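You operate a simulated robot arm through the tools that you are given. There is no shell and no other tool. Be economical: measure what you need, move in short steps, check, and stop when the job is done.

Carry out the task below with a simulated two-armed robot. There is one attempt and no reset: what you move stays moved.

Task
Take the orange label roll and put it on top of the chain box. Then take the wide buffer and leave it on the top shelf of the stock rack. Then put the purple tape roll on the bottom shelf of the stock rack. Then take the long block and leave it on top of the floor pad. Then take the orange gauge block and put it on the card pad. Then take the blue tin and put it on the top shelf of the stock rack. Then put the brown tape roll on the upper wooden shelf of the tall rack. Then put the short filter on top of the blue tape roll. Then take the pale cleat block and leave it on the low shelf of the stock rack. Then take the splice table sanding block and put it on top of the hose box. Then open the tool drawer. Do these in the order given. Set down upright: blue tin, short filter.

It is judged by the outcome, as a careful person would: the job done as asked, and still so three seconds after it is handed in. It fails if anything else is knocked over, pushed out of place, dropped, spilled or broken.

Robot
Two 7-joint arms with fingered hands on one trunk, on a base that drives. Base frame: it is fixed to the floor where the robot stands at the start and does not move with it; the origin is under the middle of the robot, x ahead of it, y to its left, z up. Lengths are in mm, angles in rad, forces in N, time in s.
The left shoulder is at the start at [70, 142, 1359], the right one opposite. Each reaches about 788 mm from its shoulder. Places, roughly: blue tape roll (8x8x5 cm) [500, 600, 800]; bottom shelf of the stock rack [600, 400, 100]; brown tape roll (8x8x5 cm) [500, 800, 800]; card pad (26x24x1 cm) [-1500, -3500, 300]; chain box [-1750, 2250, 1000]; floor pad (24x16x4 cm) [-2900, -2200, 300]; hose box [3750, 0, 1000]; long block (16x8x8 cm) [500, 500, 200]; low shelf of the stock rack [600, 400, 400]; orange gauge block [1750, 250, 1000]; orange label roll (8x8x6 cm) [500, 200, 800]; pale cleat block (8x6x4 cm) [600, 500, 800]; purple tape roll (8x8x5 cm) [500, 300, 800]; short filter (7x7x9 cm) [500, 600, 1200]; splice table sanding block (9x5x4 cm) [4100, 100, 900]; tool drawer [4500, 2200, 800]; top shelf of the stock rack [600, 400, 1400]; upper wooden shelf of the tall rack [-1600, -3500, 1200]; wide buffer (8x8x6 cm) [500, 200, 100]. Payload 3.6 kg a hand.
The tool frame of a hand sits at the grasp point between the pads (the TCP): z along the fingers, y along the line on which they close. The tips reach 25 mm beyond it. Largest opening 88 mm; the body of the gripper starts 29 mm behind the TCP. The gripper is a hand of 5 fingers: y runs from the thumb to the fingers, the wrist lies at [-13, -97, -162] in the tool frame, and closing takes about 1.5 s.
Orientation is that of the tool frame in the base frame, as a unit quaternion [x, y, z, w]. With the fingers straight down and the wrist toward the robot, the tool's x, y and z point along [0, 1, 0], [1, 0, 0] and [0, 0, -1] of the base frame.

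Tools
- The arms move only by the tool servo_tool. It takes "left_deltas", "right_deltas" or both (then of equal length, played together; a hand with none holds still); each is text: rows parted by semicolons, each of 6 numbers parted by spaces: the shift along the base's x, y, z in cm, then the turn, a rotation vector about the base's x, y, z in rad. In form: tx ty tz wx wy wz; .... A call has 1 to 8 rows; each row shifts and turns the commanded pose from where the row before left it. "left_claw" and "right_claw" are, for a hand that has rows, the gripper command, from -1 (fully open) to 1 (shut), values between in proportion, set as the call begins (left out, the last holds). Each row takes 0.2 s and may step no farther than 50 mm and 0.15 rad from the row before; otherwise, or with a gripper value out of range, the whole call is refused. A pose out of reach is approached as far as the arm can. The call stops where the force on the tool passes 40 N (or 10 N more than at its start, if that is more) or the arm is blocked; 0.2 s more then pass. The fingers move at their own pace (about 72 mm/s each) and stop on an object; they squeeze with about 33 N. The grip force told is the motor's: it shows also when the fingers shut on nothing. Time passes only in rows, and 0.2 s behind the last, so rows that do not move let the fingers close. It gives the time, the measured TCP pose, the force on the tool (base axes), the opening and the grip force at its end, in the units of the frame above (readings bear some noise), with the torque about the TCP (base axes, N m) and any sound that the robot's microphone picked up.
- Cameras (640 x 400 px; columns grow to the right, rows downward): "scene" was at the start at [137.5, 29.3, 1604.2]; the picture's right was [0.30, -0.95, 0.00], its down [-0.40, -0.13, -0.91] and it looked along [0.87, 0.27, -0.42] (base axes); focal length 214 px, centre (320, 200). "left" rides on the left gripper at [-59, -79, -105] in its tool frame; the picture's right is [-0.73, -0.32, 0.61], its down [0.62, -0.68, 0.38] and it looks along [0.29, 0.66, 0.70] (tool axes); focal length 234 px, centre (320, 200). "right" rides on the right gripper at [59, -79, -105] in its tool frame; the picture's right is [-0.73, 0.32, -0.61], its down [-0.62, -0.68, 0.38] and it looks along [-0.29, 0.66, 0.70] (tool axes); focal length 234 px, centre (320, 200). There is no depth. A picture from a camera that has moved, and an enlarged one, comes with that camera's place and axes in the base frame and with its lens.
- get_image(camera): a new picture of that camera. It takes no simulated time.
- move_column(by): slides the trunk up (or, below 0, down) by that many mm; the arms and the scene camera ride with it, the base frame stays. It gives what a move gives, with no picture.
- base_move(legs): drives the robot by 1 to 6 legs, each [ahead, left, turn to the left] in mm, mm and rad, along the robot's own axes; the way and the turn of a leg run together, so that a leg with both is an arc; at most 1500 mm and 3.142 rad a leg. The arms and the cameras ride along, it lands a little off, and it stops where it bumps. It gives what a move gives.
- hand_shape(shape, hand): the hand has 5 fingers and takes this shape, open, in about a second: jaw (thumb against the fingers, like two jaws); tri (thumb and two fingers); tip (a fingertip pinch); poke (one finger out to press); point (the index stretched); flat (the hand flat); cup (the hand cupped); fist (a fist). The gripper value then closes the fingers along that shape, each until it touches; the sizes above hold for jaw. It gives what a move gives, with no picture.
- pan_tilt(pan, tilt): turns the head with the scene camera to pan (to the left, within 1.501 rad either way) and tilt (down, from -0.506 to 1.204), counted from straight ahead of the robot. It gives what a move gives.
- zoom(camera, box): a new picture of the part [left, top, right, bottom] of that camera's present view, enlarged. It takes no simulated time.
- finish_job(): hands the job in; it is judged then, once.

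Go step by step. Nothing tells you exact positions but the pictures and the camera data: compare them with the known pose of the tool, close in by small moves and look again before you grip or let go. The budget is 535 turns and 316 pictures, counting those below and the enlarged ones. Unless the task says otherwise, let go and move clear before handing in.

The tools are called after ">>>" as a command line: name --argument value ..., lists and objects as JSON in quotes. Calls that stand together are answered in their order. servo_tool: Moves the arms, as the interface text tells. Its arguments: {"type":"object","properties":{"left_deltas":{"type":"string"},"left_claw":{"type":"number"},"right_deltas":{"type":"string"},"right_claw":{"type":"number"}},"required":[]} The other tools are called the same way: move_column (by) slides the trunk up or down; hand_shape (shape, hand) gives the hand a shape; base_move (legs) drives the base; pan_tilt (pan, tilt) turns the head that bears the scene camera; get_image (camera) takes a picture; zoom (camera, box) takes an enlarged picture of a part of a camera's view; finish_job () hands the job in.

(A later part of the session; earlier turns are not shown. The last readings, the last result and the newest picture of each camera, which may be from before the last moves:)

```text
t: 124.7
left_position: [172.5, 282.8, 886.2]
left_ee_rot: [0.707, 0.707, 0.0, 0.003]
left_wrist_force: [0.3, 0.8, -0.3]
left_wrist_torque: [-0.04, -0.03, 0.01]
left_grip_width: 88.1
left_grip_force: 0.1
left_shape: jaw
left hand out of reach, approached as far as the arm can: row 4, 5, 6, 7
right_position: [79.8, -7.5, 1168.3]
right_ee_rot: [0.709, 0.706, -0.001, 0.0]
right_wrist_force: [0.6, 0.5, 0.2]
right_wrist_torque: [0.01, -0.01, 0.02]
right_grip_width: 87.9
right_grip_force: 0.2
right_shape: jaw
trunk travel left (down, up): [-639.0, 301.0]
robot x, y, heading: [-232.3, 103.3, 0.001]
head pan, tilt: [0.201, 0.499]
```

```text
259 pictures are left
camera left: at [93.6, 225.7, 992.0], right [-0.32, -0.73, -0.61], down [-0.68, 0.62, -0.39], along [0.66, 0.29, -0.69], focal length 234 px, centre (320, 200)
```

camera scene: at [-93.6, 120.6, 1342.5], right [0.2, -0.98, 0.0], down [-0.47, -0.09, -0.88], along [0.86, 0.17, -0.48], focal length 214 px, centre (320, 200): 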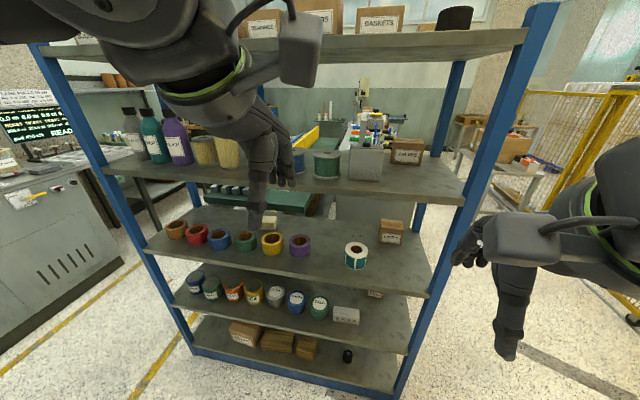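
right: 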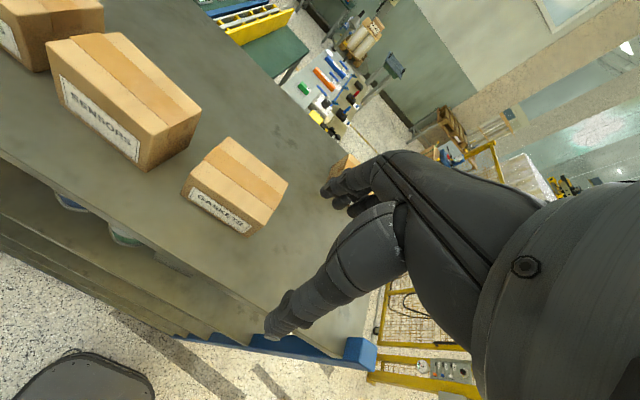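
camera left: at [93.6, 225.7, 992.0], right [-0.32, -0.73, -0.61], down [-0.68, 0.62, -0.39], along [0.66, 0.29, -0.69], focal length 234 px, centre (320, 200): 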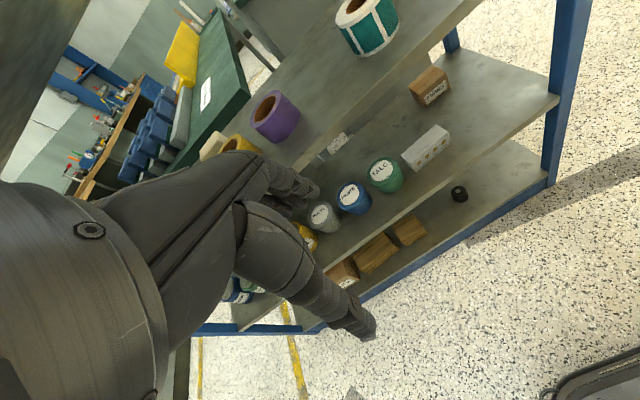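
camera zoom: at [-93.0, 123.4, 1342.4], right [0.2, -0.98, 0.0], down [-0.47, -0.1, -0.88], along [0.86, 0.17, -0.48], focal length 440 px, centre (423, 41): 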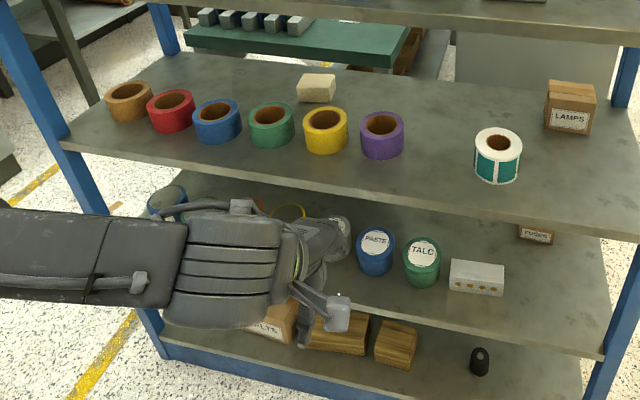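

The purple roll is at about (505, 313), top z≈825. I'll drive forward 200 mm; the hand stays above the rolls and below the middle shelf.

>>> base_move --legs '[[200, 0, 0]]'

>>> servo_tool --left_deltas "3 1.5 -1 0 0 0; 3 1.5 -0.5 0 0 0; 0 0 0 0 0 0"

>>> get_image --camera "left"

>>> zoom --camera "scene" --box '[140, 200, 400, 395]'

```text
t: 126.3
left_position: [370.1, 281.9, 887.3]
left_ee_rot: [0.707, 0.707, -0.001, 0.002]
left_wrist_force: [-0.1, 0.8, 0.3]
left_wrist_torque: [-0.03, 0.03, 0.04]
left_grip_width: 88.1
left_grip_force: 0.1
left_shape: jaw
right_position: [278.2, -10.2, 1168.9]
right_ee_rot: [0.707, 0.707, 0.001, 0.001]
right_wrist_force: [0.3, -0.5, 0.2]
right_wrist_torque: [-0.03, 0.03, 0.0]
right_grip_width: 87.7
right_grip_force: 0.1
right_shape: jaw
trunk travel left (down, up): [-639.0, 301.0]
robot x, y, heading: [-36.0, 101.2, -0.003]
head pan, tilt: [0.201, 0.499]
```

```text
t: 127.1
left_position: [430.0, 314.2, 872.7]
left_ee_rot: [0.707, 0.707, -0.001, 0.002]
left_wrist_force: [0.0, 0.3, 0.9]
left_wrist_torque: [-0.01, 0.01, -0.02]
left_grip_width: 88.2
left_grip_force: 0.1
left_shape: jaw
right_position: [277.3, -9.9, 1169.3]
right_ee_rot: [0.707, 0.708, 0.0, -0.001]
right_wrist_force: [-0.4, 0.1, -0.5]
right_wrist_torque: [0.0, 0.03, -0.07]
right_grip_width: 87.6
right_grip_force: 0.0
right_shape: jaw
trunk travel left (down, up): [-639.0, 301.0]
robot x, y, heading: [-34.6, 101.5, -0.005]
head pan, tilt: [0.201, 0.499]
```

```text
258 pictures are left
camera left: at [349.4, 255.7, 978.2], right [-0.32, -0.73, -0.61], down [-0.68, 0.62, -0.39], along [0.66, 0.29, -0.7], focal length 234 px, centre (320, 200)
```

left: 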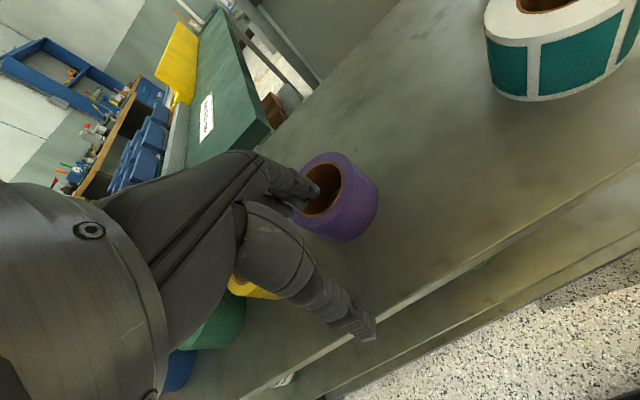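

```text
2.05 times, centred on (270, 298) of scene
camera zoom: at [103.6, 120.1, 1342.5], right [0.2, -0.98, 0.0], down [-0.47, -0.09, -0.88], along [0.86, 0.17, -0.48], focal length 440 px, centre (423, 0)
```

zoom: 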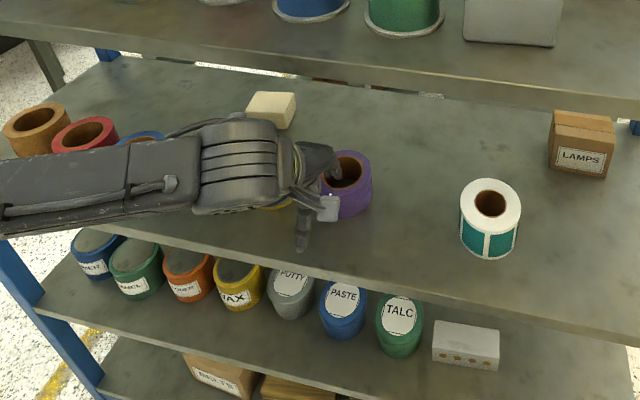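

Consistent: centre (505, 313). Moving over it.

>>> servo_tool --left_deltas "4 0 0 0 0 0; 3.3 0 0 0 0 0; 0 0 -0.6 0 0 0; 0 0 0 0 0 0"

>>> get_image --camera "left"

```text
t: 128.1
left_position: [502.2, 312.1, 868.2]
left_ee_rot: [0.707, 0.707, -0.001, 0.002]
left_wrist_force: [0.1, 0.7, 0.2]
left_wrist_torque: [-0.01, 0.04, -0.01]
left_grip_width: 88.1
left_grip_force: 0.0
left_shape: jaw
right_position: [278.0, -9.9, 1169.1]
right_ee_rot: [0.707, 0.707, 0.0, -0.001]
right_wrist_force: [0.7, -0.7, 0.6]
right_wrist_torque: [0.02, 0.01, 0.0]
right_grip_width: 87.4
right_grip_force: 0.1
right_shape: jaw
trunk travel left (down, up): [-639.0, 301.0]
robot x, y, heading: [-34.1, 96.5, -0.003]
head pan, tilt: [0.201, 0.499]
```

```text
256 pictures are left
camera left: at [423.0, 253.9, 973.0], right [-0.32, -0.73, -0.61], down [-0.68, 0.62, -0.39], along [0.66, 0.29, -0.7], focal length 234 px, centre (320, 200)
```

left: 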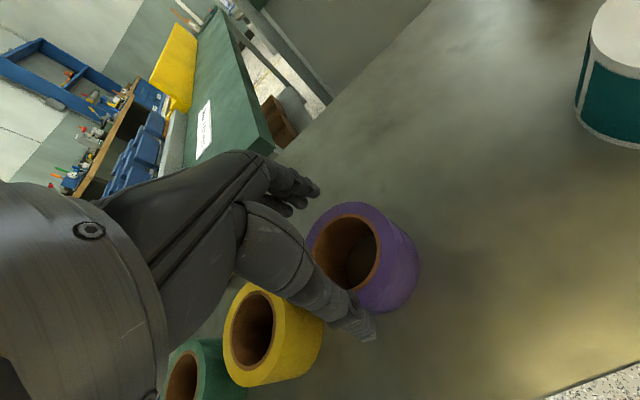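

Aligned within 4 mm. Lowering.

>>> servo_tool --left_deltas "0.2 0.3 -1.5 0 0 0; 0 0 -1.5 0 0 0; 0 0 -1 0 0 0; 0 0 0 0 0 0"

>>> servo_tool --left_deltas "0 0 -0.6 0 0 0; 0 0 -0.6 0 0 0; 0 0 0 0 0 0"

>>> get_image --camera "left"

```text
t: 129.1
left_position: [503.1, 315.7, 827.0]
left_ee_rot: [0.707, 0.707, 0.001, 0.003]
left_wrist_force: [1.7, 0.4, 7.0]
left_wrist_torque: [-0.04, -0.11, 0.03]
left_grip_width: 88.1
left_grip_force: 0.0
left_shape: jaw
right_position: [277.9, -9.7, 1169.9]
right_ee_rot: [0.707, 0.707, 0.002, 0.0]
right_wrist_force: [-0.5, -0.6, -0.6]
right_wrist_torque: [-0.04, 0.03, -0.02]
right_grip_width: 87.5
right_grip_force: 0.2
right_shape: jaw
trunk travel left (down, up): [-639.0, 301.0]
robot x, y, heading: [-34.7, 97.3, -0.005]
head pan, tilt: [0.201, 0.499]
```

```text
t: 129.9
left_position: [502.8, 313.1, 816.6]
left_ee_rot: [0.707, 0.707, 0.002, 0.004]
left_wrist_force: [3.2, -0.3, 25.1]
left_wrist_torque: [-0.1, -0.23, 0.06]
left_grip_width: 88.0
left_grip_force: 0.1
left_shape: jaw
right_position: [275.0, -10.5, 1171.2]
right_ee_rot: [0.707, 0.707, 0.002, 0.0]
right_wrist_force: [0.3, -0.5, -0.6]
right_wrist_torque: [-0.04, 0.0, -0.04]
right_grip_width: 87.6
right_grip_force: 0.1
right_shape: jaw
trunk travel left (down, up): [-639.0, 301.0]
robot x, y, heading: [-34.1, 99.0, -0.006]
head pan, tilt: [0.201, 0.499]
```

```text
255 pictures are left
camera left: at [422.4, 256.1, 921.4], right [-0.32, -0.73, -0.61], down [-0.68, 0.62, -0.39], along [0.66, 0.29, -0.69], focal length 234 px, centre (320, 200)
```

left: 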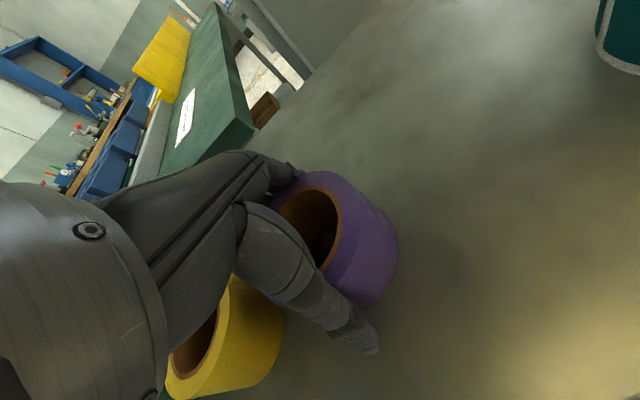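

In place, palm just touching. Closing and lifting.

>>> servo_tool --left_deltas "0 0 0.3 0 0 0; 0 0 0 0 0 0; 0 0 0 0 0 0; 0 0 0 0 0 0; 0 0 0 0 0 0; 0 0 0 0 0 0; 0 0 0 0 0 0" --left_claw 1

>>> servo_tool --left_deltas "0 0 1 0 0 0; 0 0 1 0 0 0; 0 0 1 0 0 0; 0 0 0 0 0 0"

>>> get_image --camera "left"

```text
t: 131.5
left_position: [503.3, 316.1, 817.5]
left_ee_rot: [0.707, 0.707, 0.0, 0.002]
left_wrist_force: [-0.4, -0.7, 7.1]
left_wrist_torque: [0.02, -0.23, 0.02]
left_grip_width: 66.8
left_grip_force: 33.2
left_shape: jaw
right_position: [277.8, -8.9, 1169.5]
right_ee_rot: [0.707, 0.707, 0.001, -0.001]
right_wrist_force: [-0.2, -0.5, 0.0]
right_wrist_torque: [-0.01, -0.02, 0.02]
right_grip_width: 87.8
right_grip_force: 0.1
right_shape: jaw
trunk travel left (down, up): [-639.0, 301.0]
robot x, y, heading: [-32.3, 99.5, -0.001]
head pan, tilt: [0.201, 0.499]
```

```text
t: 132.5
left_position: [505.5, 315.1, 845.5]
left_ee_rot: [0.707, 0.708, -0.002, 0.001]
left_wrist_force: [0.6, 0.6, -0.9]
left_wrist_torque: [-0.01, -0.02, -0.01]
left_grip_width: 66.6
left_grip_force: 32.6
left_shape: jaw
right_position: [277.3, -9.9, 1169.9]
right_ee_rot: [0.708, 0.706, 0.001, -0.001]
right_wrist_force: [0.7, -0.8, 0.6]
right_wrist_torque: [0.01, -0.01, 0.0]
right_grip_width: 87.7
right_grip_force: 0.1
right_shape: jaw
trunk travel left (down, up): [-639.0, 301.0]
robot x, y, heading: [-34.0, 98.6, -0.004]
head pan, tilt: [0.201, 0.499]
```

```text
254 pictures are left
camera left: at [425.4, 256.7, 952.0], right [-0.32, -0.73, -0.61], down [-0.68, 0.62, -0.39], along [0.66, 0.29, -0.7], focal length 234 px, centre (320, 200)
```

left: 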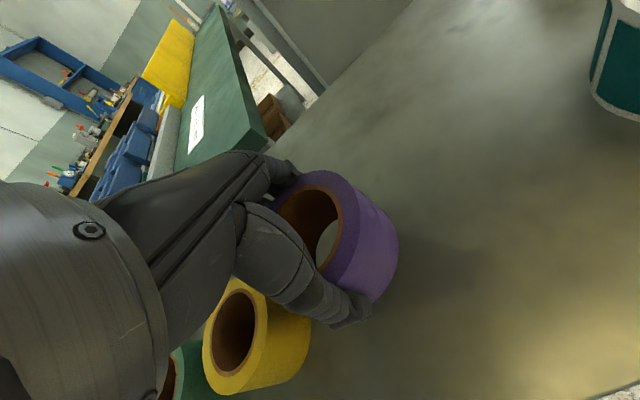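

Held. I'll withdraw, back off, lower, and align with the buffer's freed spot on the bottom shelf.

>>> servo_tool --left_deltas "-4.5 0 0 0 0 0; -4.5 0 0 0 0 0; -4.5 0 0 0 0 0; -4.5 0 0 0 0 0; 0 0 0 0 0 0"

>>> base_move --legs '[[-180, 0, 0], [0, -95, 0.003]]'

>>> move_column --by -400

>>> move_column --by -100

>>> get_image --camera "scene"

```text
t: 133.7
left_position: [349.8, 317.8, 836.3]
left_ee_rot: [0.707, 0.707, -0.002, 0.001]
left_wrist_force: [1.2, -0.8, -1.8]
left_wrist_torque: [-0.01, 0.01, 0.01]
left_grip_width: 66.7
left_grip_force: 33.1
left_shape: jaw
left hand out of reach, approached as far as the arm can: row 4
right_position: [278.0, -9.4, 1169.5]
right_ee_rot: [0.707, 0.707, 0.0, -0.001]
right_wrist_force: [-0.2, 0.2, -1.2]
right_wrist_torque: [0.03, 0.03, 0.01]
right_grip_width: 87.6
right_grip_force: 0.1
right_shape: jaw
trunk travel left (down, up): [-639.0, 301.0]
robot x, y, heading: [-34.4, 100.4, -0.005]
head pan, tilt: [0.201, 0.499]
```

```text
t: 135.9
left_position: [166.7, 226.4, 836.1]
left_ee_rot: [0.704, 0.71, -0.001, 0.002]
left_wrist_force: [-0.2, 0.0, -1.2]
left_wrist_torque: [0.0, 0.01, 0.01]
left_grip_width: 66.5
left_grip_force: 33.2
left_shape: jaw
right_position: [98.0, -101.2, 1168.6]
right_ee_rot: [0.705, 0.71, 0.001, 0.0]
right_wrist_force: [-0.4, 0.4, 1.1]
right_wrist_torque: [-0.01, 0.03, 0.02]
right_grip_width: 87.8
right_grip_force: 0.1
right_shape: jaw
trunk travel left (down, up): [-639.0, 301.0]
robot x, y, heading: [-219.6, 6.4, 0.008]
head pan, tilt: [0.201, 0.499]
```

```text
t: 139.7
left_position: [166.6, 226.9, 436.6]
left_ee_rot: [0.704, 0.71, -0.001, 0.001]
left_wrist_force: [0.6, 1.1, -1.2]
left_wrist_torque: [-0.02, 0.01, 0.03]
left_grip_width: 66.5
left_grip_force: 32.5
left_shape: jaw
right_position: [98.4, -102.0, 768.7]
right_ee_rot: [0.704, 0.711, 0.0, -0.001]
right_wrist_force: [0.2, -0.9, -0.5]
right_wrist_torque: [-0.01, 0.02, 0.02]
right_grip_width: 87.7
right_grip_force: 0.0
right_shape: jaw
trunk travel left (down, up): [-239.0, 701.0]
robot x, y, heading: [-216.4, 5.3, 0.006]
head pan, tilt: [0.201, 0.499]
```

```text
t: 141.1
left_position: [166.9, 227.5, 336.7]
left_ee_rot: [0.704, 0.71, -0.001, 0.002]
left_wrist_force: [-0.1, 0.3, -0.5]
left_wrist_torque: [0.03, 0.01, 0.01]
left_grip_width: 66.7
left_grip_force: 33.5
left_shape: jaw
right_position: [98.6, -102.0, 669.5]
right_ee_rot: [0.703, 0.711, 0.001, -0.001]
right_wrist_force: [0.1, 0.4, 0.6]
right_wrist_torque: [0.0, 0.02, 0.0]
right_grip_width: 87.9
right_grip_force: 0.1
right_shape: jaw
trunk travel left (down, up): [-139.0, 801.0]
robot x, y, heading: [-214.4, 7.2, 0.006]
head pan, tilt: [0.201, 0.499]
```

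```text
253 pictures are left
camera scene: at [-76.6, 26.9, 842.4], right [0.21, -0.98, 0.0], down [-0.47, -0.1, -0.88], along [0.86, 0.18, -0.48], focal length 214 px, centre (320, 200)
```

scene: 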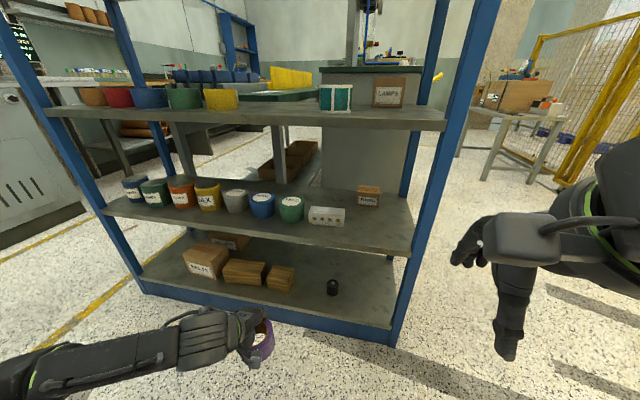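

Clear spot visible right of the short wooden block. I'll lower the hand and drive in.

>>> servo_tool --left_deltas "0 -0.8 -3.2 0 0 -0.006; 0 -0.8 -3.2 0 0 0; 0 -0.8 -3.2 0 0 0; 0 -0.8 -3.2 0 0 0; 0 0 0 0 0 0"

>>> base_move --legs '[[190, 0, 0]]'

>>> get_image --camera "left"

>>> zoom --camera "scene" --box '[140, 200, 400, 395]'

```text
t: 142.3
left_position: [166.4, 194.9, 205.8]
left_ee_rot: [0.706, 0.708, -0.001, 0.001]
left_wrist_force: [0.1, 0.0, -1.1]
left_wrist_torque: [-0.01, -0.02, 0.01]
left_grip_width: 66.5
left_grip_force: 32.5
left_shape: jaw
right_position: [98.2, -100.9, 668.9]
right_ee_rot: [0.704, 0.71, 0.0, 0.0]
right_wrist_force: [1.7, -0.3, 0.5]
right_wrist_torque: [-0.01, 0.03, 0.02]
right_grip_width: 87.5
right_grip_force: 0.1
right_shape: jaw
trunk travel left (down, up): [-139.0, 801.0]
robot x, y, heading: [-214.3, 3.8, 0.006]
head pan, tilt: [0.201, 0.499]
```

```text
t: 143.8
left_position: [359.3, 195.6, 207.2]
left_ee_rot: [0.706, 0.708, -0.001, 0.002]
left_wrist_force: [0.1, 0.2, -1.5]
left_wrist_torque: [0.02, -0.02, -0.01]
left_grip_width: 66.7
left_grip_force: 33.2
left_shape: jaw
right_position: [290.4, -99.9, 668.4]
right_ee_rot: [0.705, 0.71, 0.001, -0.001]
right_wrist_force: [-0.7, -0.1, 0.5]
right_wrist_torque: [0.02, 0.02, 0.0]
right_grip_width: 87.3
right_grip_force: 0.0
right_shape: jaw
trunk travel left (down, up): [-139.0, 801.0]
robot x, y, heading: [-23.4, 8.4, 0.009]
head pan, tilt: [0.201, 0.499]
```

```text
252 pictures are left
camera left: at [279.7, 137.6, 311.9], right [-0.32, -0.73, -0.61], down [-0.68, 0.62, -0.39], along [0.66, 0.29, -0.7], focal length 234 px, centre (320, 200)
```

left: 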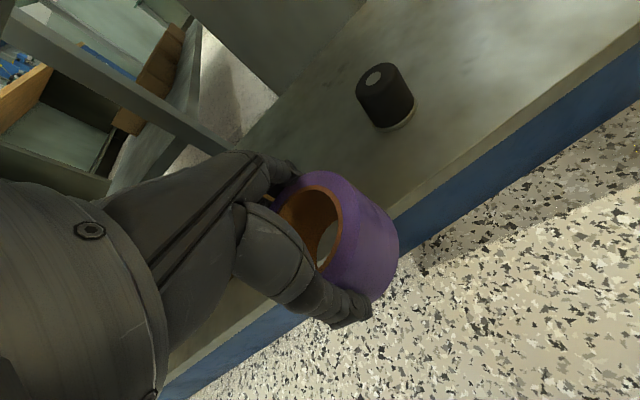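

```text
2.05 times, centred on (270, 298) of scene
camera zoom: at [115.7, 28.1, 842.4], right [0.21, -0.98, 0.0], down [-0.47, -0.1, -0.88], along [0.86, 0.18, -0.48], focal length 440 px, centre (423, 0)
```

zoom: 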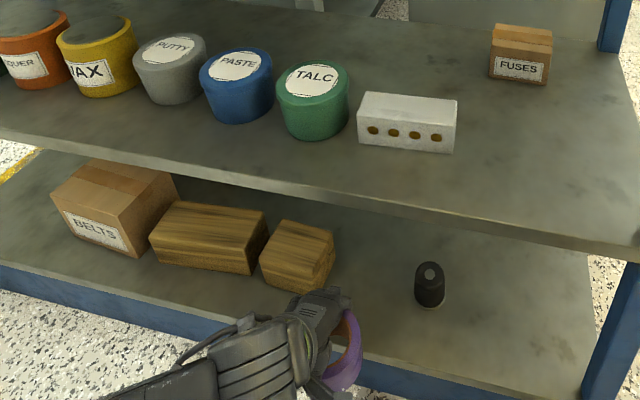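

>>> servo_tool --left_deltas "4 -0.4 0 0 0 0; 4 -0.3 0 0 0 0; 4 -0.2 0 0 0 0; 2.5 0 0 0 0 0; 0 0 -2 0 0 0; 0 0 -1 0 0 0; 0 0 0 0 0 0"

>>> get_image --camera "left"

```text
t: 145.4
left_position: [504.5, 184.3, 171.8]
left_ee_rot: [0.707, 0.707, 0.0, 0.001]
left_wrist_force: [0.5, 0.9, -0.1]
left_wrist_torque: [-0.04, -0.01, 0.05]
left_grip_width: 66.5
left_grip_force: 32.9
left_shape: jaw
right_position: [290.4, -99.4, 669.4]
right_ee_rot: [0.705, 0.71, 0.001, 0.0]
right_wrist_force: [-0.9, 0.1, -0.5]
right_wrist_torque: [-0.02, -0.02, -0.03]
right_grip_width: 87.5
right_grip_force: 0.0
right_shape: jaw
trunk travel left (down, up): [-139.0, 801.0]
robot x, y, heading: [-21.1, 5.7, 0.004]
head pan, tilt: [0.201, 0.499]
```

```text
250 pictures are left
camera left: at [424.5, 126.2, 278.2], right [-0.32, -0.73, -0.61], down [-0.68, 0.62, -0.39], along [0.66, 0.29, -0.7], focal length 234 px, centre (320, 200)
```

left: 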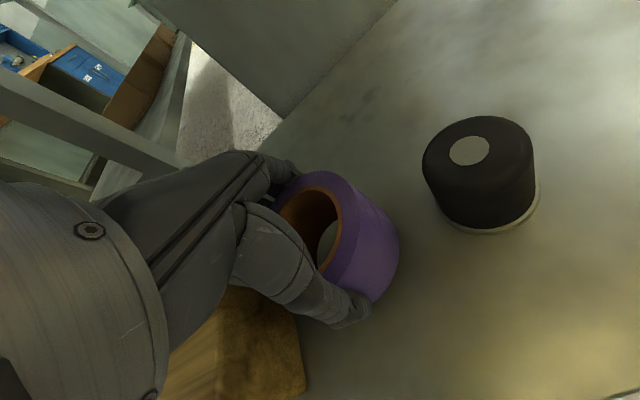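

Lowering the last centimetre until contact.

>>> servo_tool --left_deltas "0 0 -0.5 0 0 0; 0 0 -0.4 0 0 0; 0 0 -0.3 0 0 0; 0 0 0 0 0 0"

```text
t: 146.4
left_position: [503.6, 186.6, 163.1]
left_ee_rot: [0.706, 0.708, -0.001, 0.001]
left_wrist_force: [0.0, 0.7, -0.5]
left_wrist_torque: [0.0, 0.02, 0.03]
left_grip_width: 66.7
left_grip_force: 32.6
left_shape: jaw
right_position: [290.3, -99.5, 668.3]
right_ee_rot: [0.705, 0.709, 0.001, 0.0]
right_wrist_force: [-0.4, 0.5, 0.0]
right_wrist_torque: [0.0, 0.0, -0.03]
right_grip_width: 87.4
right_grip_force: 0.0
right_shape: jaw
trunk travel left (down, up): [-139.0, 801.0]
robot x, y, heading: [-23.5, 4.6, 0.005]
head pan, tilt: [0.201, 0.499]
```

>>> servo_tool --left_deltas "0 0 -0.3 0 0 0; 0 0 -0.3 0 0 0; 0 0 -0.3 0 0 0; 0 0 0 0 0 0"

```text
t: 147.4
left_position: [504.8, 187.1, 157.1]
left_ee_rot: [0.707, 0.707, 0.001, 0.004]
left_wrist_force: [-0.8, -0.1, 17.3]
left_wrist_torque: [0.15, -0.19, 0.01]
left_grip_width: 66.4
left_grip_force: 33.3
left_shape: jaw
right_position: [289.5, -101.1, 670.0]
right_ee_rot: [0.705, 0.709, 0.002, 0.0]
right_wrist_force: [0.2, 0.1, -0.5]
right_wrist_torque: [-0.01, -0.01, 0.05]
right_grip_width: 87.5
right_grip_force: 0.0
right_shape: jaw
trunk travel left (down, up): [-139.0, 801.0]
robot x, y, heading: [-19.4, 6.4, 0.005]
head pan, tilt: [0.201, 0.499]
```

Contact at z 157. Releasing and rising.

>>> servo_tool --left_deltas "0 0 0.2 0 0 0; 0 0 0 0 0 0; 0 0 0 0 0 0; 0 0 0 0 0 0; 0 0 0.5 0 0 0; 0 0 1 0 0 0; 0 0 2 0 0 0; 0 0 0 0 0 0" --left_claw -1

>>> get_image --camera "left"

```text
t: 149.2
left_position: [501.7, 187.9, 191.4]
left_ee_rot: [0.706, 0.709, 0.0, 0.001]
left_wrist_force: [-1.0, 0.2, -0.3]
left_wrist_torque: [0.0, -0.02, 0.02]
left_grip_width: 87.7
left_grip_force: 0.2
left_shape: jaw
right_position: [290.2, -99.8, 668.9]
right_ee_rot: [0.705, 0.709, 0.001, -0.001]
right_wrist_force: [-0.2, 0.5, -0.7]
right_wrist_torque: [0.0, -0.01, 0.0]
right_grip_width: 87.7
right_grip_force: 0.0
right_shape: jaw
trunk travel left (down, up): [-139.0, 801.0]
robot x, y, heading: [-21.8, 9.5, 0.01]
head pan, tilt: [0.201, 0.499]
```

```text
249 pictures are left
camera left: at [422.9, 129.1, 296.8], right [-0.32, -0.73, -0.61], down [-0.68, 0.62, -0.38], along [0.66, 0.29, -0.7], focal length 234 px, centre (320, 200)
```

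left: 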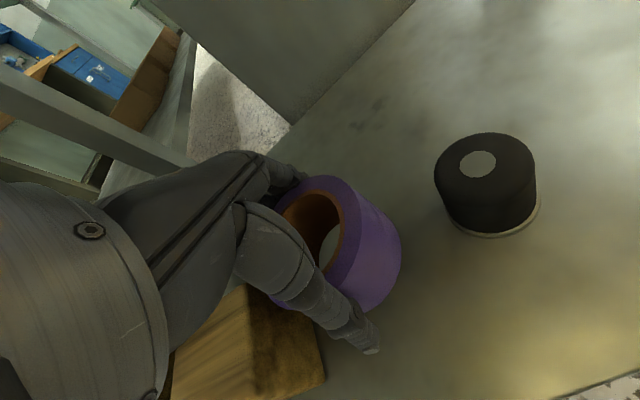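

It looks as if the roll may have come up with the open hand. Checking from the scene camera.

>>> zoom --camera "scene" --box '[220, 280, 400, 400]'

>>> zoom --camera "left" --box '[220, 120, 440, 380]'

```text
3.33 times, centred on (310, 340) of scene
camera zoom: at [115.6, 28.1, 842.4], right [0.21, -0.98, 0.0], down [-0.47, -0.1, -0.88], along [0.86, 0.18, -0.48], focal length 715 px, centre (353, -267)
```

zoom: 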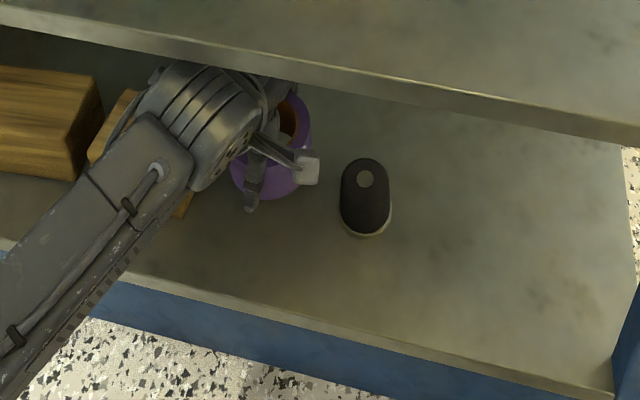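

```text
1.54 times, centred on (330, 250) of left
camera zoom: at [422.9, 129.1, 296.8], right [-0.32, -0.73, -0.61], down [-0.68, 0.62, -0.38], along [0.66, 0.29, -0.7], focal length 360 px, centre (305, 123)
```

zoom: 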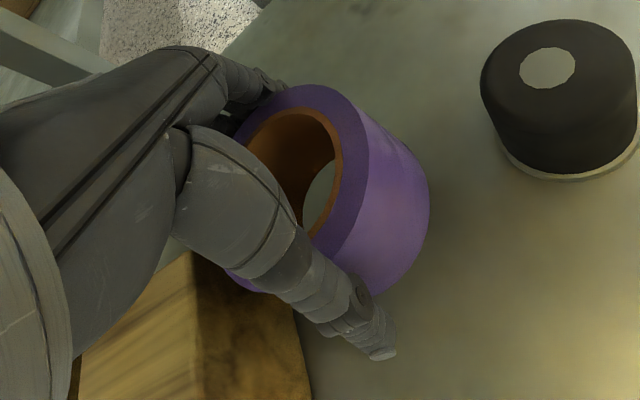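

The roll is wedged in the open hand. I'll set it back down and wiggle slightly to free it before rising.

>>> servo_tool --left_deltas "0 0 -1.5 0 0 0; 0 0 -1.2 0 0 0; 0 0 -0.5 0 0 0; 0 0 0 0 0 0"

```text
t: 150.2
left_position: [502.9, 186.0, 161.1]
left_ee_rot: [0.706, 0.708, -0.001, 0.001]
left_wrist_force: [-0.2, -0.1, -0.9]
left_wrist_torque: [0.02, -0.02, 0.0]
left_grip_width: 87.9
left_grip_force: 0.0
left_shape: jaw
right_position: [289.8, -100.8, 668.5]
right_ee_rot: [0.704, 0.71, 0.0, -0.001]
right_wrist_force: [0.4, 0.4, 0.1]
right_wrist_torque: [0.02, -0.01, -0.01]
right_grip_width: 87.6
right_grip_force: 0.1
right_shape: jaw
trunk travel left (down, up): [-139.0, 801.0]
robot x, y, heading: [-21.4, 4.5, 0.004]
head pan, tilt: [0.201, 0.499]
```

>>> servo_tool --left_deltas "0 0 -0.4 0 0 0; 0.4 0 0 0 0 0; -0.8 0 0 0 0 0; 0.8 0 0 0 0 0.06; -0.4 0 0 0 0 -0.12; 0 0 0.2 0 0 0.06; 0 0 0.3 0 0 0; 0 0 0 0 0 0"

>>> get_image --camera "left"

```text
t: 152.0
left_position: [505.2, 187.4, 162.0]
left_ee_rot: [0.706, 0.709, -0.001, 0.0]
left_wrist_force: [-0.3, -0.1, -0.8]
left_wrist_torque: [0.0, 0.0, -0.02]
left_grip_width: 87.8
left_grip_force: 0.1
left_shape: jaw
right_position: [290.0, -100.3, 668.9]
right_ee_rot: [0.705, 0.709, 0.002, 0.0]
right_wrist_force: [0.3, 0.6, 0.3]
right_wrist_torque: [0.0, 0.01, 0.04]
right_grip_width: 87.5
right_grip_force: 0.0
right_shape: jaw
trunk travel left (down, up): [-139.0, 801.0]
robot x, y, heading: [-23.9, 4.1, 0.007]
head pan, tilt: [0.201, 0.499]
```

```text
246 pictures are left
camera left: at [425.1, 128.6, 267.0], right [-0.32, -0.73, -0.61], down [-0.68, 0.62, -0.39], along [0.66, 0.29, -0.7], focal length 234 px, centre (320, 200)
```

left: 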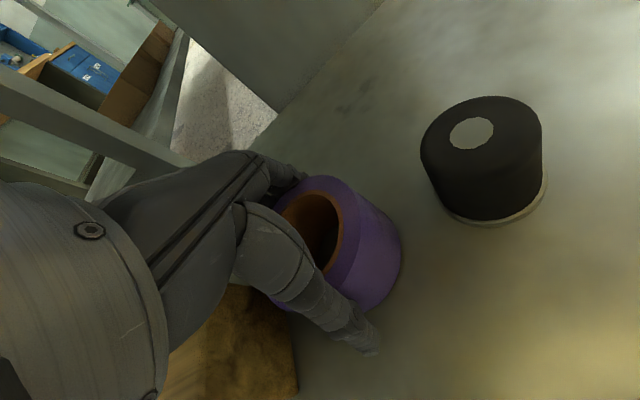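

>>> servo_tool --left_deltas "0 0 0.6 0 0 0; 0 0 0.8 0 0 0; 0 0 0.8 0 0 0; 0 0 0 0 0 0"

>>> get_image --camera "left"

```text
t: 153.0
left_position: [504.4, 187.1, 185.5]
left_ee_rot: [0.707, 0.708, -0.001, 0.001]
left_wrist_force: [0.1, 0.5, -1.5]
left_wrist_torque: [0.02, -0.03, 0.02]
left_grip_width: 87.9
left_grip_force: 0.1
left_shape: jaw
right_position: [289.4, -101.3, 667.6]
right_ee_rot: [0.705, 0.71, 0.0, 0.0]
right_wrist_force: [0.4, -0.2, 0.2]
right_wrist_torque: [0.0, 0.04, -0.02]
right_grip_width: 88.0
right_grip_force: 0.2
right_shape: jaw
trunk travel left (down, up): [-139.0, 801.0]
robot x, y, heading: [-21.8, 8.0, 0.01]
head pan, tilt: [0.201, 0.499]
```

```text
245 pictures are left
camera left: at [425.3, 128.9, 289.9], right [-0.32, -0.73, -0.61], down [-0.68, 0.62, -0.39], along [0.66, 0.29, -0.7], focal length 234 px, centre (320, 200)
```

left: 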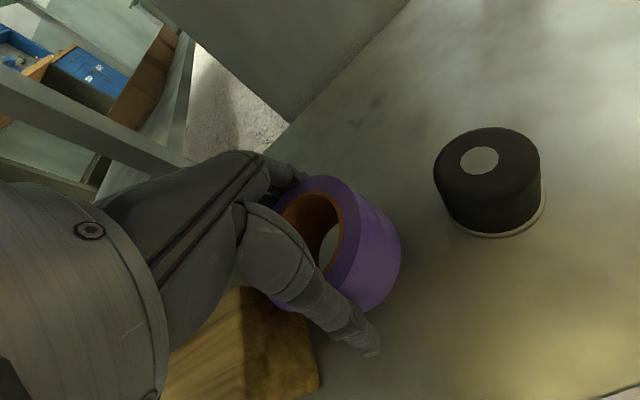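

The roll is still wedged. I'll seat it on the shelf again and open the hand into its flat shape to free it.

>>> servo_tool --left_deltas "0 0 -1.2 0 0 0; 0 0 -1.0 0 0 0; 0 0 -0.5 0 0 0; 0 0 0 0 0 0"

>>> hand_shape --hand "left" --shape "flat"

>>> get_image --camera "left"

>>> zoom --camera "scene" --box '[220, 280, 400, 400]'

```text
t: 154.0
left_position: [503.1, 187.5, 157.9]
left_ee_rot: [0.707, 0.708, 0.0, 0.003]
left_wrist_force: [0.7, -1.4, 8.4]
left_wrist_torque: [-0.05, -0.03, -0.02]
left_grip_width: 88.0
left_grip_force: 0.1
left_shape: jaw
right_position: [290.2, -101.0, 668.8]
right_ee_rot: [0.705, 0.709, 0.001, 0.0]
right_wrist_force: [0.1, 0.0, -0.2]
right_wrist_torque: [0.0, 0.0, 0.0]
right_grip_width: 87.7
right_grip_force: 0.0
right_shape: jaw
trunk travel left (down, up): [-139.0, 801.0]
robot x, y, heading: [-18.6, 8.3, 0.006]
head pan, tilt: [0.201, 0.499]
```

```text
t: 154.9
left_position: [503.6, 186.4, 157.9]
left_ee_rot: [0.706, 0.708, -0.001, 0.002]
left_wrist_force: [0.7, -2.6, 9.6]
left_wrist_torque: [-0.06, -0.61, -0.14]
left_grip_width: 0.0
left_grip_force: 0.1
left_shape: flat
right_position: [289.8, -100.5, 668.9]
right_ee_rot: [0.705, 0.709, 0.001, 0.001]
right_wrist_force: [0.6, -1.1, 0.7]
right_wrist_torque: [0.01, -0.03, 0.02]
right_grip_width: 87.4
right_grip_force: 0.0
right_shape: jaw
trunk travel left (down, up): [-139.0, 801.0]
robot x, y, heading: [-25.3, 7.4, 0.008]
head pan, tilt: [0.201, 0.499]
```

```text
244 pictures are left
camera left: at [423.7, 128.6, 263.3], right [-0.32, -0.73, -0.61], down [-0.68, 0.62, -0.39], along [0.66, 0.29, -0.69], focal length 234 px, centre (320, 200)
```

left: 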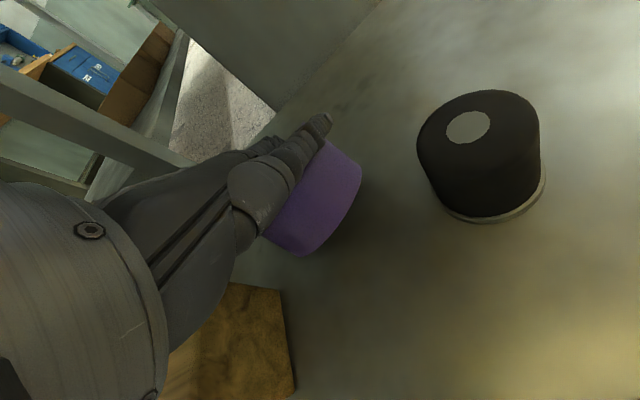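

```text
3.33 times, centred on (310, 340) of scene
camera zoom: at [114.8, 27.7, 842.7], right [0.21, -0.98, 0.0], down [-0.47, -0.1, -0.88], along [0.86, 0.18, -0.48], focal length 715 px, centre (353, -267)
```

zoom: 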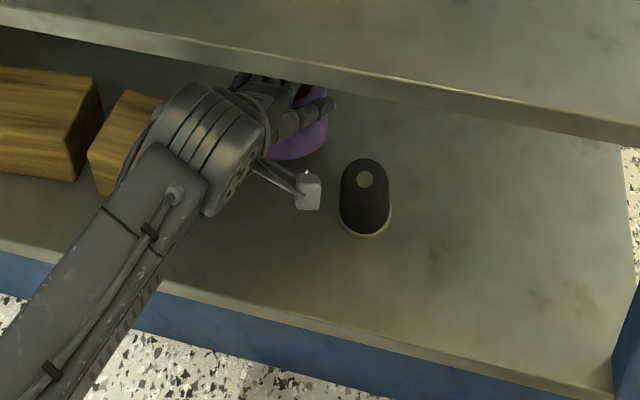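

The roll has been released and slid back a little, still flat. I'll raise the hand slowly and check.

>>> servo_tool --left_deltas "0 0 0.7 0 0 0; 0 0 1 0 0 0; 0 0 1 0 0 0; 0 0 0 0 0 0"

>>> get_image --camera "left"

>>> zoom --camera "scene" --box '[220, 280, 400, 400]'

```text
t: 155.9
left_position: [504.4, 189.6, 184.0]
left_ee_rot: [0.706, 0.708, -0.001, 0.001]
left_wrist_force: [-0.9, -0.4, -1.2]
left_wrist_torque: [0.0, -0.01, 0.0]
left_grip_width: 0.0
left_grip_force: 0.0
left_shape: flat
right_position: [290.5, -99.8, 670.4]
right_ee_rot: [0.705, 0.71, 0.001, -0.001]
right_wrist_force: [-0.6, -0.2, 0.1]
right_wrist_torque: [-0.01, -0.02, -0.02]
right_grip_width: 87.6
right_grip_force: 0.0
right_shape: jaw
trunk travel left (down, up): [-139.0, 801.0]
robot x, y, heading: [-21.4, 9.1, 0.002]
head pan, tilt: [0.201, 0.499]
```

```text
242 pictures are left
camera left: at [424.3, 129.8, 288.6], right [-0.32, -0.73, -0.61], down [-0.68, 0.62, -0.39], along [0.66, 0.29, -0.7], focal length 234 px, centre (320, 200)
```

left: 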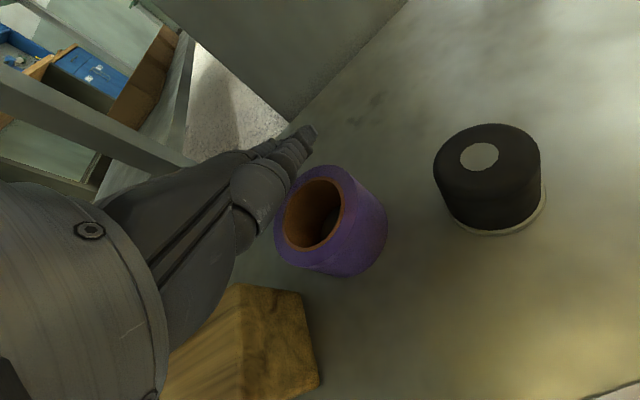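

```text
3.33 times, centred on (310, 340) of scene
camera zoom: at [115.6, 28.0, 842.4], right [0.21, -0.98, 0.0], down [-0.47, -0.1, -0.88], along [0.86, 0.18, -0.48], focal length 715 px, centre (353, -267)
```

zoom: 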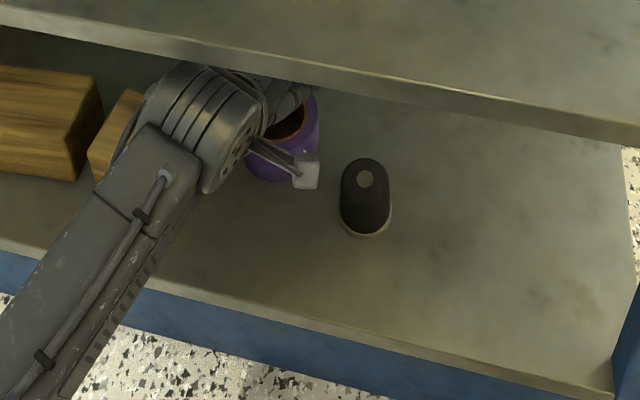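

Freed. The roll lies flat on the bottom shelf. I'll rise further, retract out, and restore the jaw shape.

>>> servo_tool --left_deltas "0 0 1.5 0 0 0; 0 0 1.5 0 0 0; 0 0 1 0 0 0; 0 0 0 0 0 0"

>>> get_image --camera "left"

```text
t: 156.9
left_position: [503.8, 188.3, 223.3]
left_ee_rot: [0.706, 0.708, -0.001, 0.001]
left_wrist_force: [-0.6, 0.4, -0.4]
left_wrist_torque: [0.0, 0.01, 0.0]
left_grip_width: 0.2
left_grip_force: 0.0
left_shape: flat
right_position: [290.7, -100.4, 669.4]
right_ee_rot: [0.705, 0.71, 0.001, 0.0]
right_wrist_force: [-0.2, -0.7, -0.3]
right_wrist_torque: [0.0, -0.01, 0.01]
right_grip_width: 87.7
right_grip_force: 0.1
right_shape: jaw
trunk travel left (down, up): [-139.0, 801.0]
robot x, y, heading: [-22.8, 6.8, 0.006]
head pan, tilt: [0.201, 0.499]
```

```text
240 pictures are left
camera left: at [423.7, 129.4, 329.0], right [-0.32, -0.73, -0.61], down [-0.68, 0.62, -0.39], along [0.66, 0.29, -0.7], focal length 234 px, centre (320, 200)
```

left: 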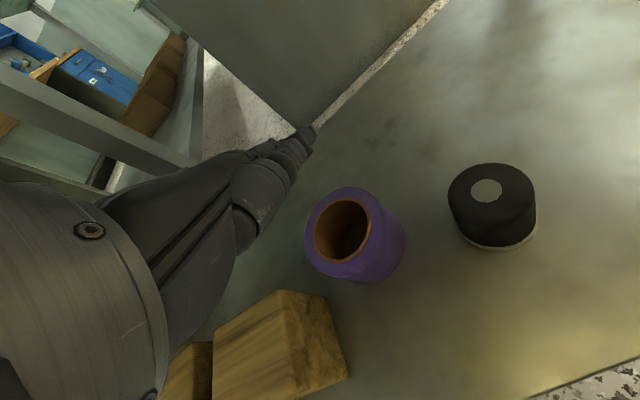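

>>> servo_tool --left_deltas "-4.5 0 0 0 0 0; -4.5 0 0 0 0 0; -4.5 0 0 0 0 0; -3.5 0 0 0 0 0; 0 0 0 0 0 0"

>>> base_move --legs '[[-170, 0, -0.005], [0, 200, 0]]'

>>> hand_shape --hand "left" --shape "jaw"

>>> get_image --camera "scene"

>>> get_image --camera "left"

```text
t: 158.1
left_position: [334.5, 190.0, 225.5]
left_ee_rot: [0.706, 0.708, -0.001, 0.002]
left_wrist_force: [-0.1, -0.4, 0.6]
left_wrist_torque: [0.01, 0.01, 0.03]
left_grip_width: 0.0
left_grip_force: 0.0
left_shape: flat
right_position: [289.4, -101.1, 669.2]
right_ee_rot: [0.705, 0.71, 0.0, -0.001]
right_wrist_force: [1.0, -0.1, -1.1]
right_wrist_torque: [0.0, 0.01, 0.02]
right_grip_width: 87.7
right_grip_force: 0.1
right_shape: jaw
trunk travel left (down, up): [-139.0, 801.0]
robot x, y, heading: [-21.5, 9.6, 0.004]
head pan, tilt: [0.201, 0.499]
```

```text
t: 160.8
left_position: [164.3, 392.6, 225.6]
left_ee_rot: [0.707, 0.707, -0.001, 0.002]
left_wrist_force: [0.0, -0.2, -0.7]
left_wrist_torque: [0.01, 0.0, -0.02]
left_grip_width: 0.0
left_grip_force: 0.1
left_shape: flat
right_position: [119.4, 101.7, 668.7]
right_ee_rot: [0.705, 0.709, 0.0, 0.0]
right_wrist_force: [-0.3, -0.1, -0.2]
right_wrist_torque: [0.0, 0.0, 0.01]
right_grip_width: 87.8
right_grip_force: 0.1
right_shape: jaw
trunk travel left (down, up): [-139.0, 801.0]
robot x, y, heading: [-193.3, 211.8, 0.004]
head pan, tilt: [0.201, 0.499]
```

```text
t: 161.7
left_position: [164.8, 391.5, 226.0]
left_ee_rot: [0.707, 0.707, 0.0, 0.002]
left_wrist_force: [0.5, -0.3, 1.0]
left_wrist_torque: [0.01, -0.01, 0.0]
left_grip_width: 87.6
left_grip_force: 0.0
left_shape: jaw
right_position: [119.5, 102.0, 670.5]
right_ee_rot: [0.706, 0.708, 0.001, -0.001]
right_wrist_force: [-0.2, 0.2, -0.2]
right_wrist_torque: [-0.02, 0.02, -0.01]
right_grip_width: 87.8
right_grip_force: 0.0
right_shape: jaw
trunk travel left (down, up): [-139.0, 801.0]
robot x, y, heading: [-190.3, 211.5, 0.001]
head pan, tilt: [0.201, 0.499]
```

```text
239 pictures are left
camera scene: at [-54.7, 230.8, 842.4], right [0.2, -0.98, 0.0], down [-0.47, -0.1, -0.88], along [0.86, 0.18, -0.48], focal length 214 px, centre (320, 200)
```

scene: 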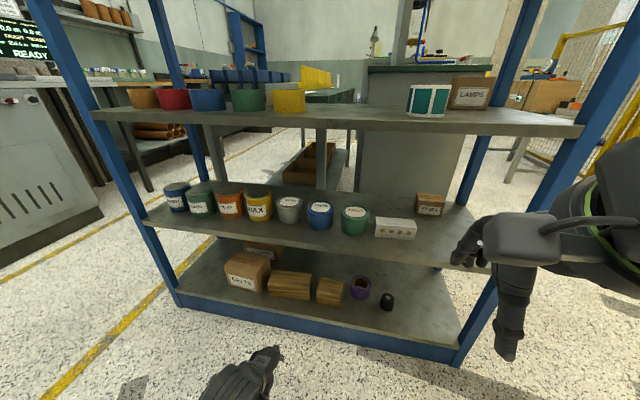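

```text
238 pictures are left
camera left: at [85.5, 333.0, 330.5], right [-0.32, -0.73, -0.61], down [-0.68, 0.62, -0.39], along [0.66, 0.29, -0.7], focal length 234 px, centre (320, 200)
```

left: 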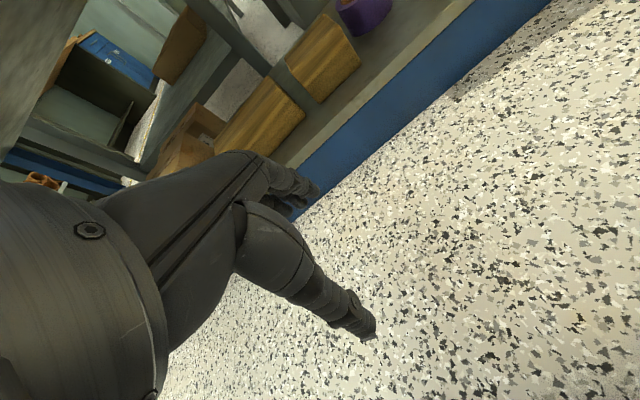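

>>> zoom --camera "scene" --box '[200, 220, 400, 340]'

>>> zoom --camera "left" --box '[160, 0, 400, 180]'

```text
3.20 times, centred on (300, 280) of scene
camera zoom: at [-54.7, 230.8, 842.4], right [0.2, -0.98, 0.0], down [-0.47, -0.1, -0.88], along [0.86, 0.18, -0.48], focal length 686 px, centre (384, -56)
```

zoom: 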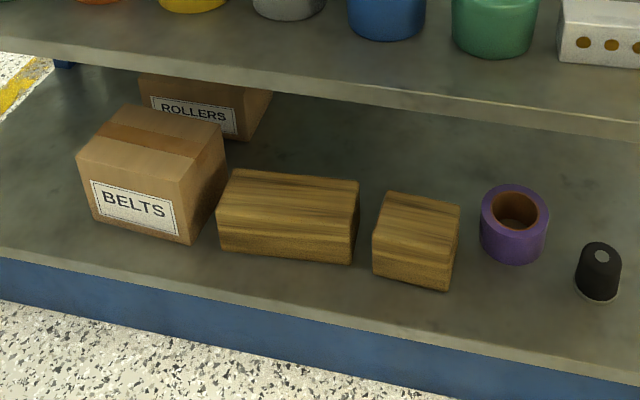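

```text
2.22 times, centred on (280, 90) of left
camera zoom: at [85.5, 333.0, 330.5], right [-0.32, -0.73, -0.61], down [-0.68, 0.62, -0.39], along [0.66, 0.29, -0.7], focal length 520 px, centre (409, 444)
```

zoom: 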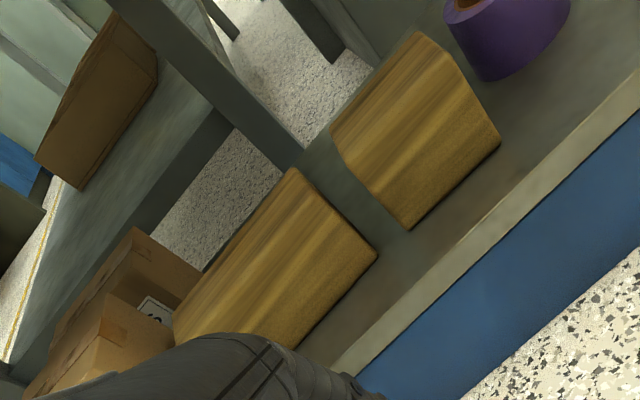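

The long block's centre is about (490, 460), top z≈182, turned about +0.09 rad. I'll drive up and position the hand over it.

>>> base_move --legs '[[0, 50, 0], [165, 0, 0]]'

>>> servo_tool --left_deltas "3.5 0.5 0.3 0 0 0.045; 3.5 0.5 0.2 0 0 0.045; 0 0 0 0 0 0"

>>> get_image --camera "left"

>>> zoom --camera "scene" --box '[180, 240, 400, 400]'

```text
t: 163.7
left_position: [327.9, 443.5, 226.8]
left_ee_rot: [0.707, 0.707, -0.001, 0.001]
left_wrist_force: [0.1, -0.5, -0.6]
left_wrist_torque: [0.02, 0.01, 0.01]
left_grip_width: 87.8
left_grip_force: 0.0
left_shape: jaw
right_position: [282.5, 153.4, 669.7]
right_ee_rot: [0.705, 0.709, 0.0, 0.0]
right_wrist_force: [-0.2, 0.6, -0.9]
right_wrist_torque: [0.02, -0.05, 0.02]
right_grip_width: 87.7
right_grip_force: 0.1
right_shape: jaw
trunk travel left (down, up): [-139.0, 801.0]
robot x, y, heading: [-27.7, 258.9, 0.002]
head pan, tilt: [0.201, 0.499]
```

```text
t: 164.5
left_position: [398.8, 451.0, 228.9]
left_ee_rot: [0.674, 0.739, -0.001, 0.001]
left_wrist_force: [-0.7, 0.7, -0.2]
left_wrist_torque: [0.0, 0.02, 0.03]
left_grip_width: 88.0
left_grip_force: 0.1
left_shape: jaw
right_position: [281.1, 153.5, 668.9]
right_ee_rot: [0.705, 0.709, 0.001, -0.001]
right_wrist_force: [-0.7, 0.2, 0.7]
right_wrist_torque: [0.02, 0.02, 0.0]
right_grip_width: 87.8
right_grip_force: 0.1
right_shape: jaw
trunk travel left (down, up): [-139.0, 801.0]
robot x, y, heading: [-31.7, 259.6, 0.003]
head pan, tilt: [0.201, 0.499]
```

```text
235 pictures are left
camera left: at [324.6, 385.2, 334.5], right [-0.26, -0.75, -0.61], down [-0.73, 0.56, -0.39], along [0.63, 0.35, -0.7], focal length 234 px, centre (320, 200)
```

left: 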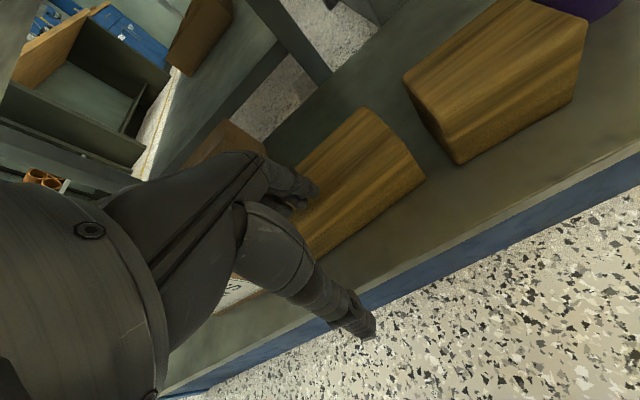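

```text
2.50 times, centred on (290, 320) of scene
camera zoom: at [107.6, 281.7, 842.4], right [0.2, -0.98, 0.0], down [-0.47, -0.1, -0.88], along [0.86, 0.18, -0.48], focal length 536 px, centre (395, -100)
```

zoom: 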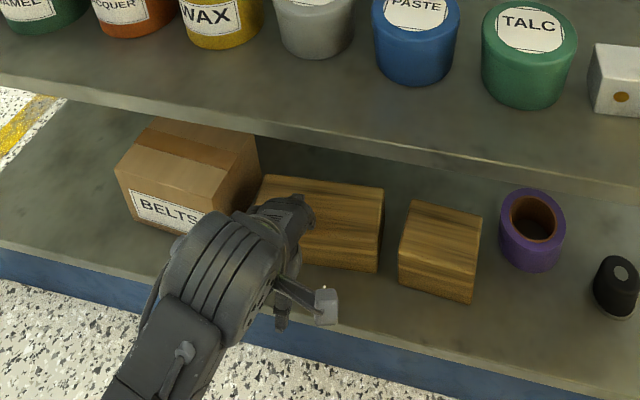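

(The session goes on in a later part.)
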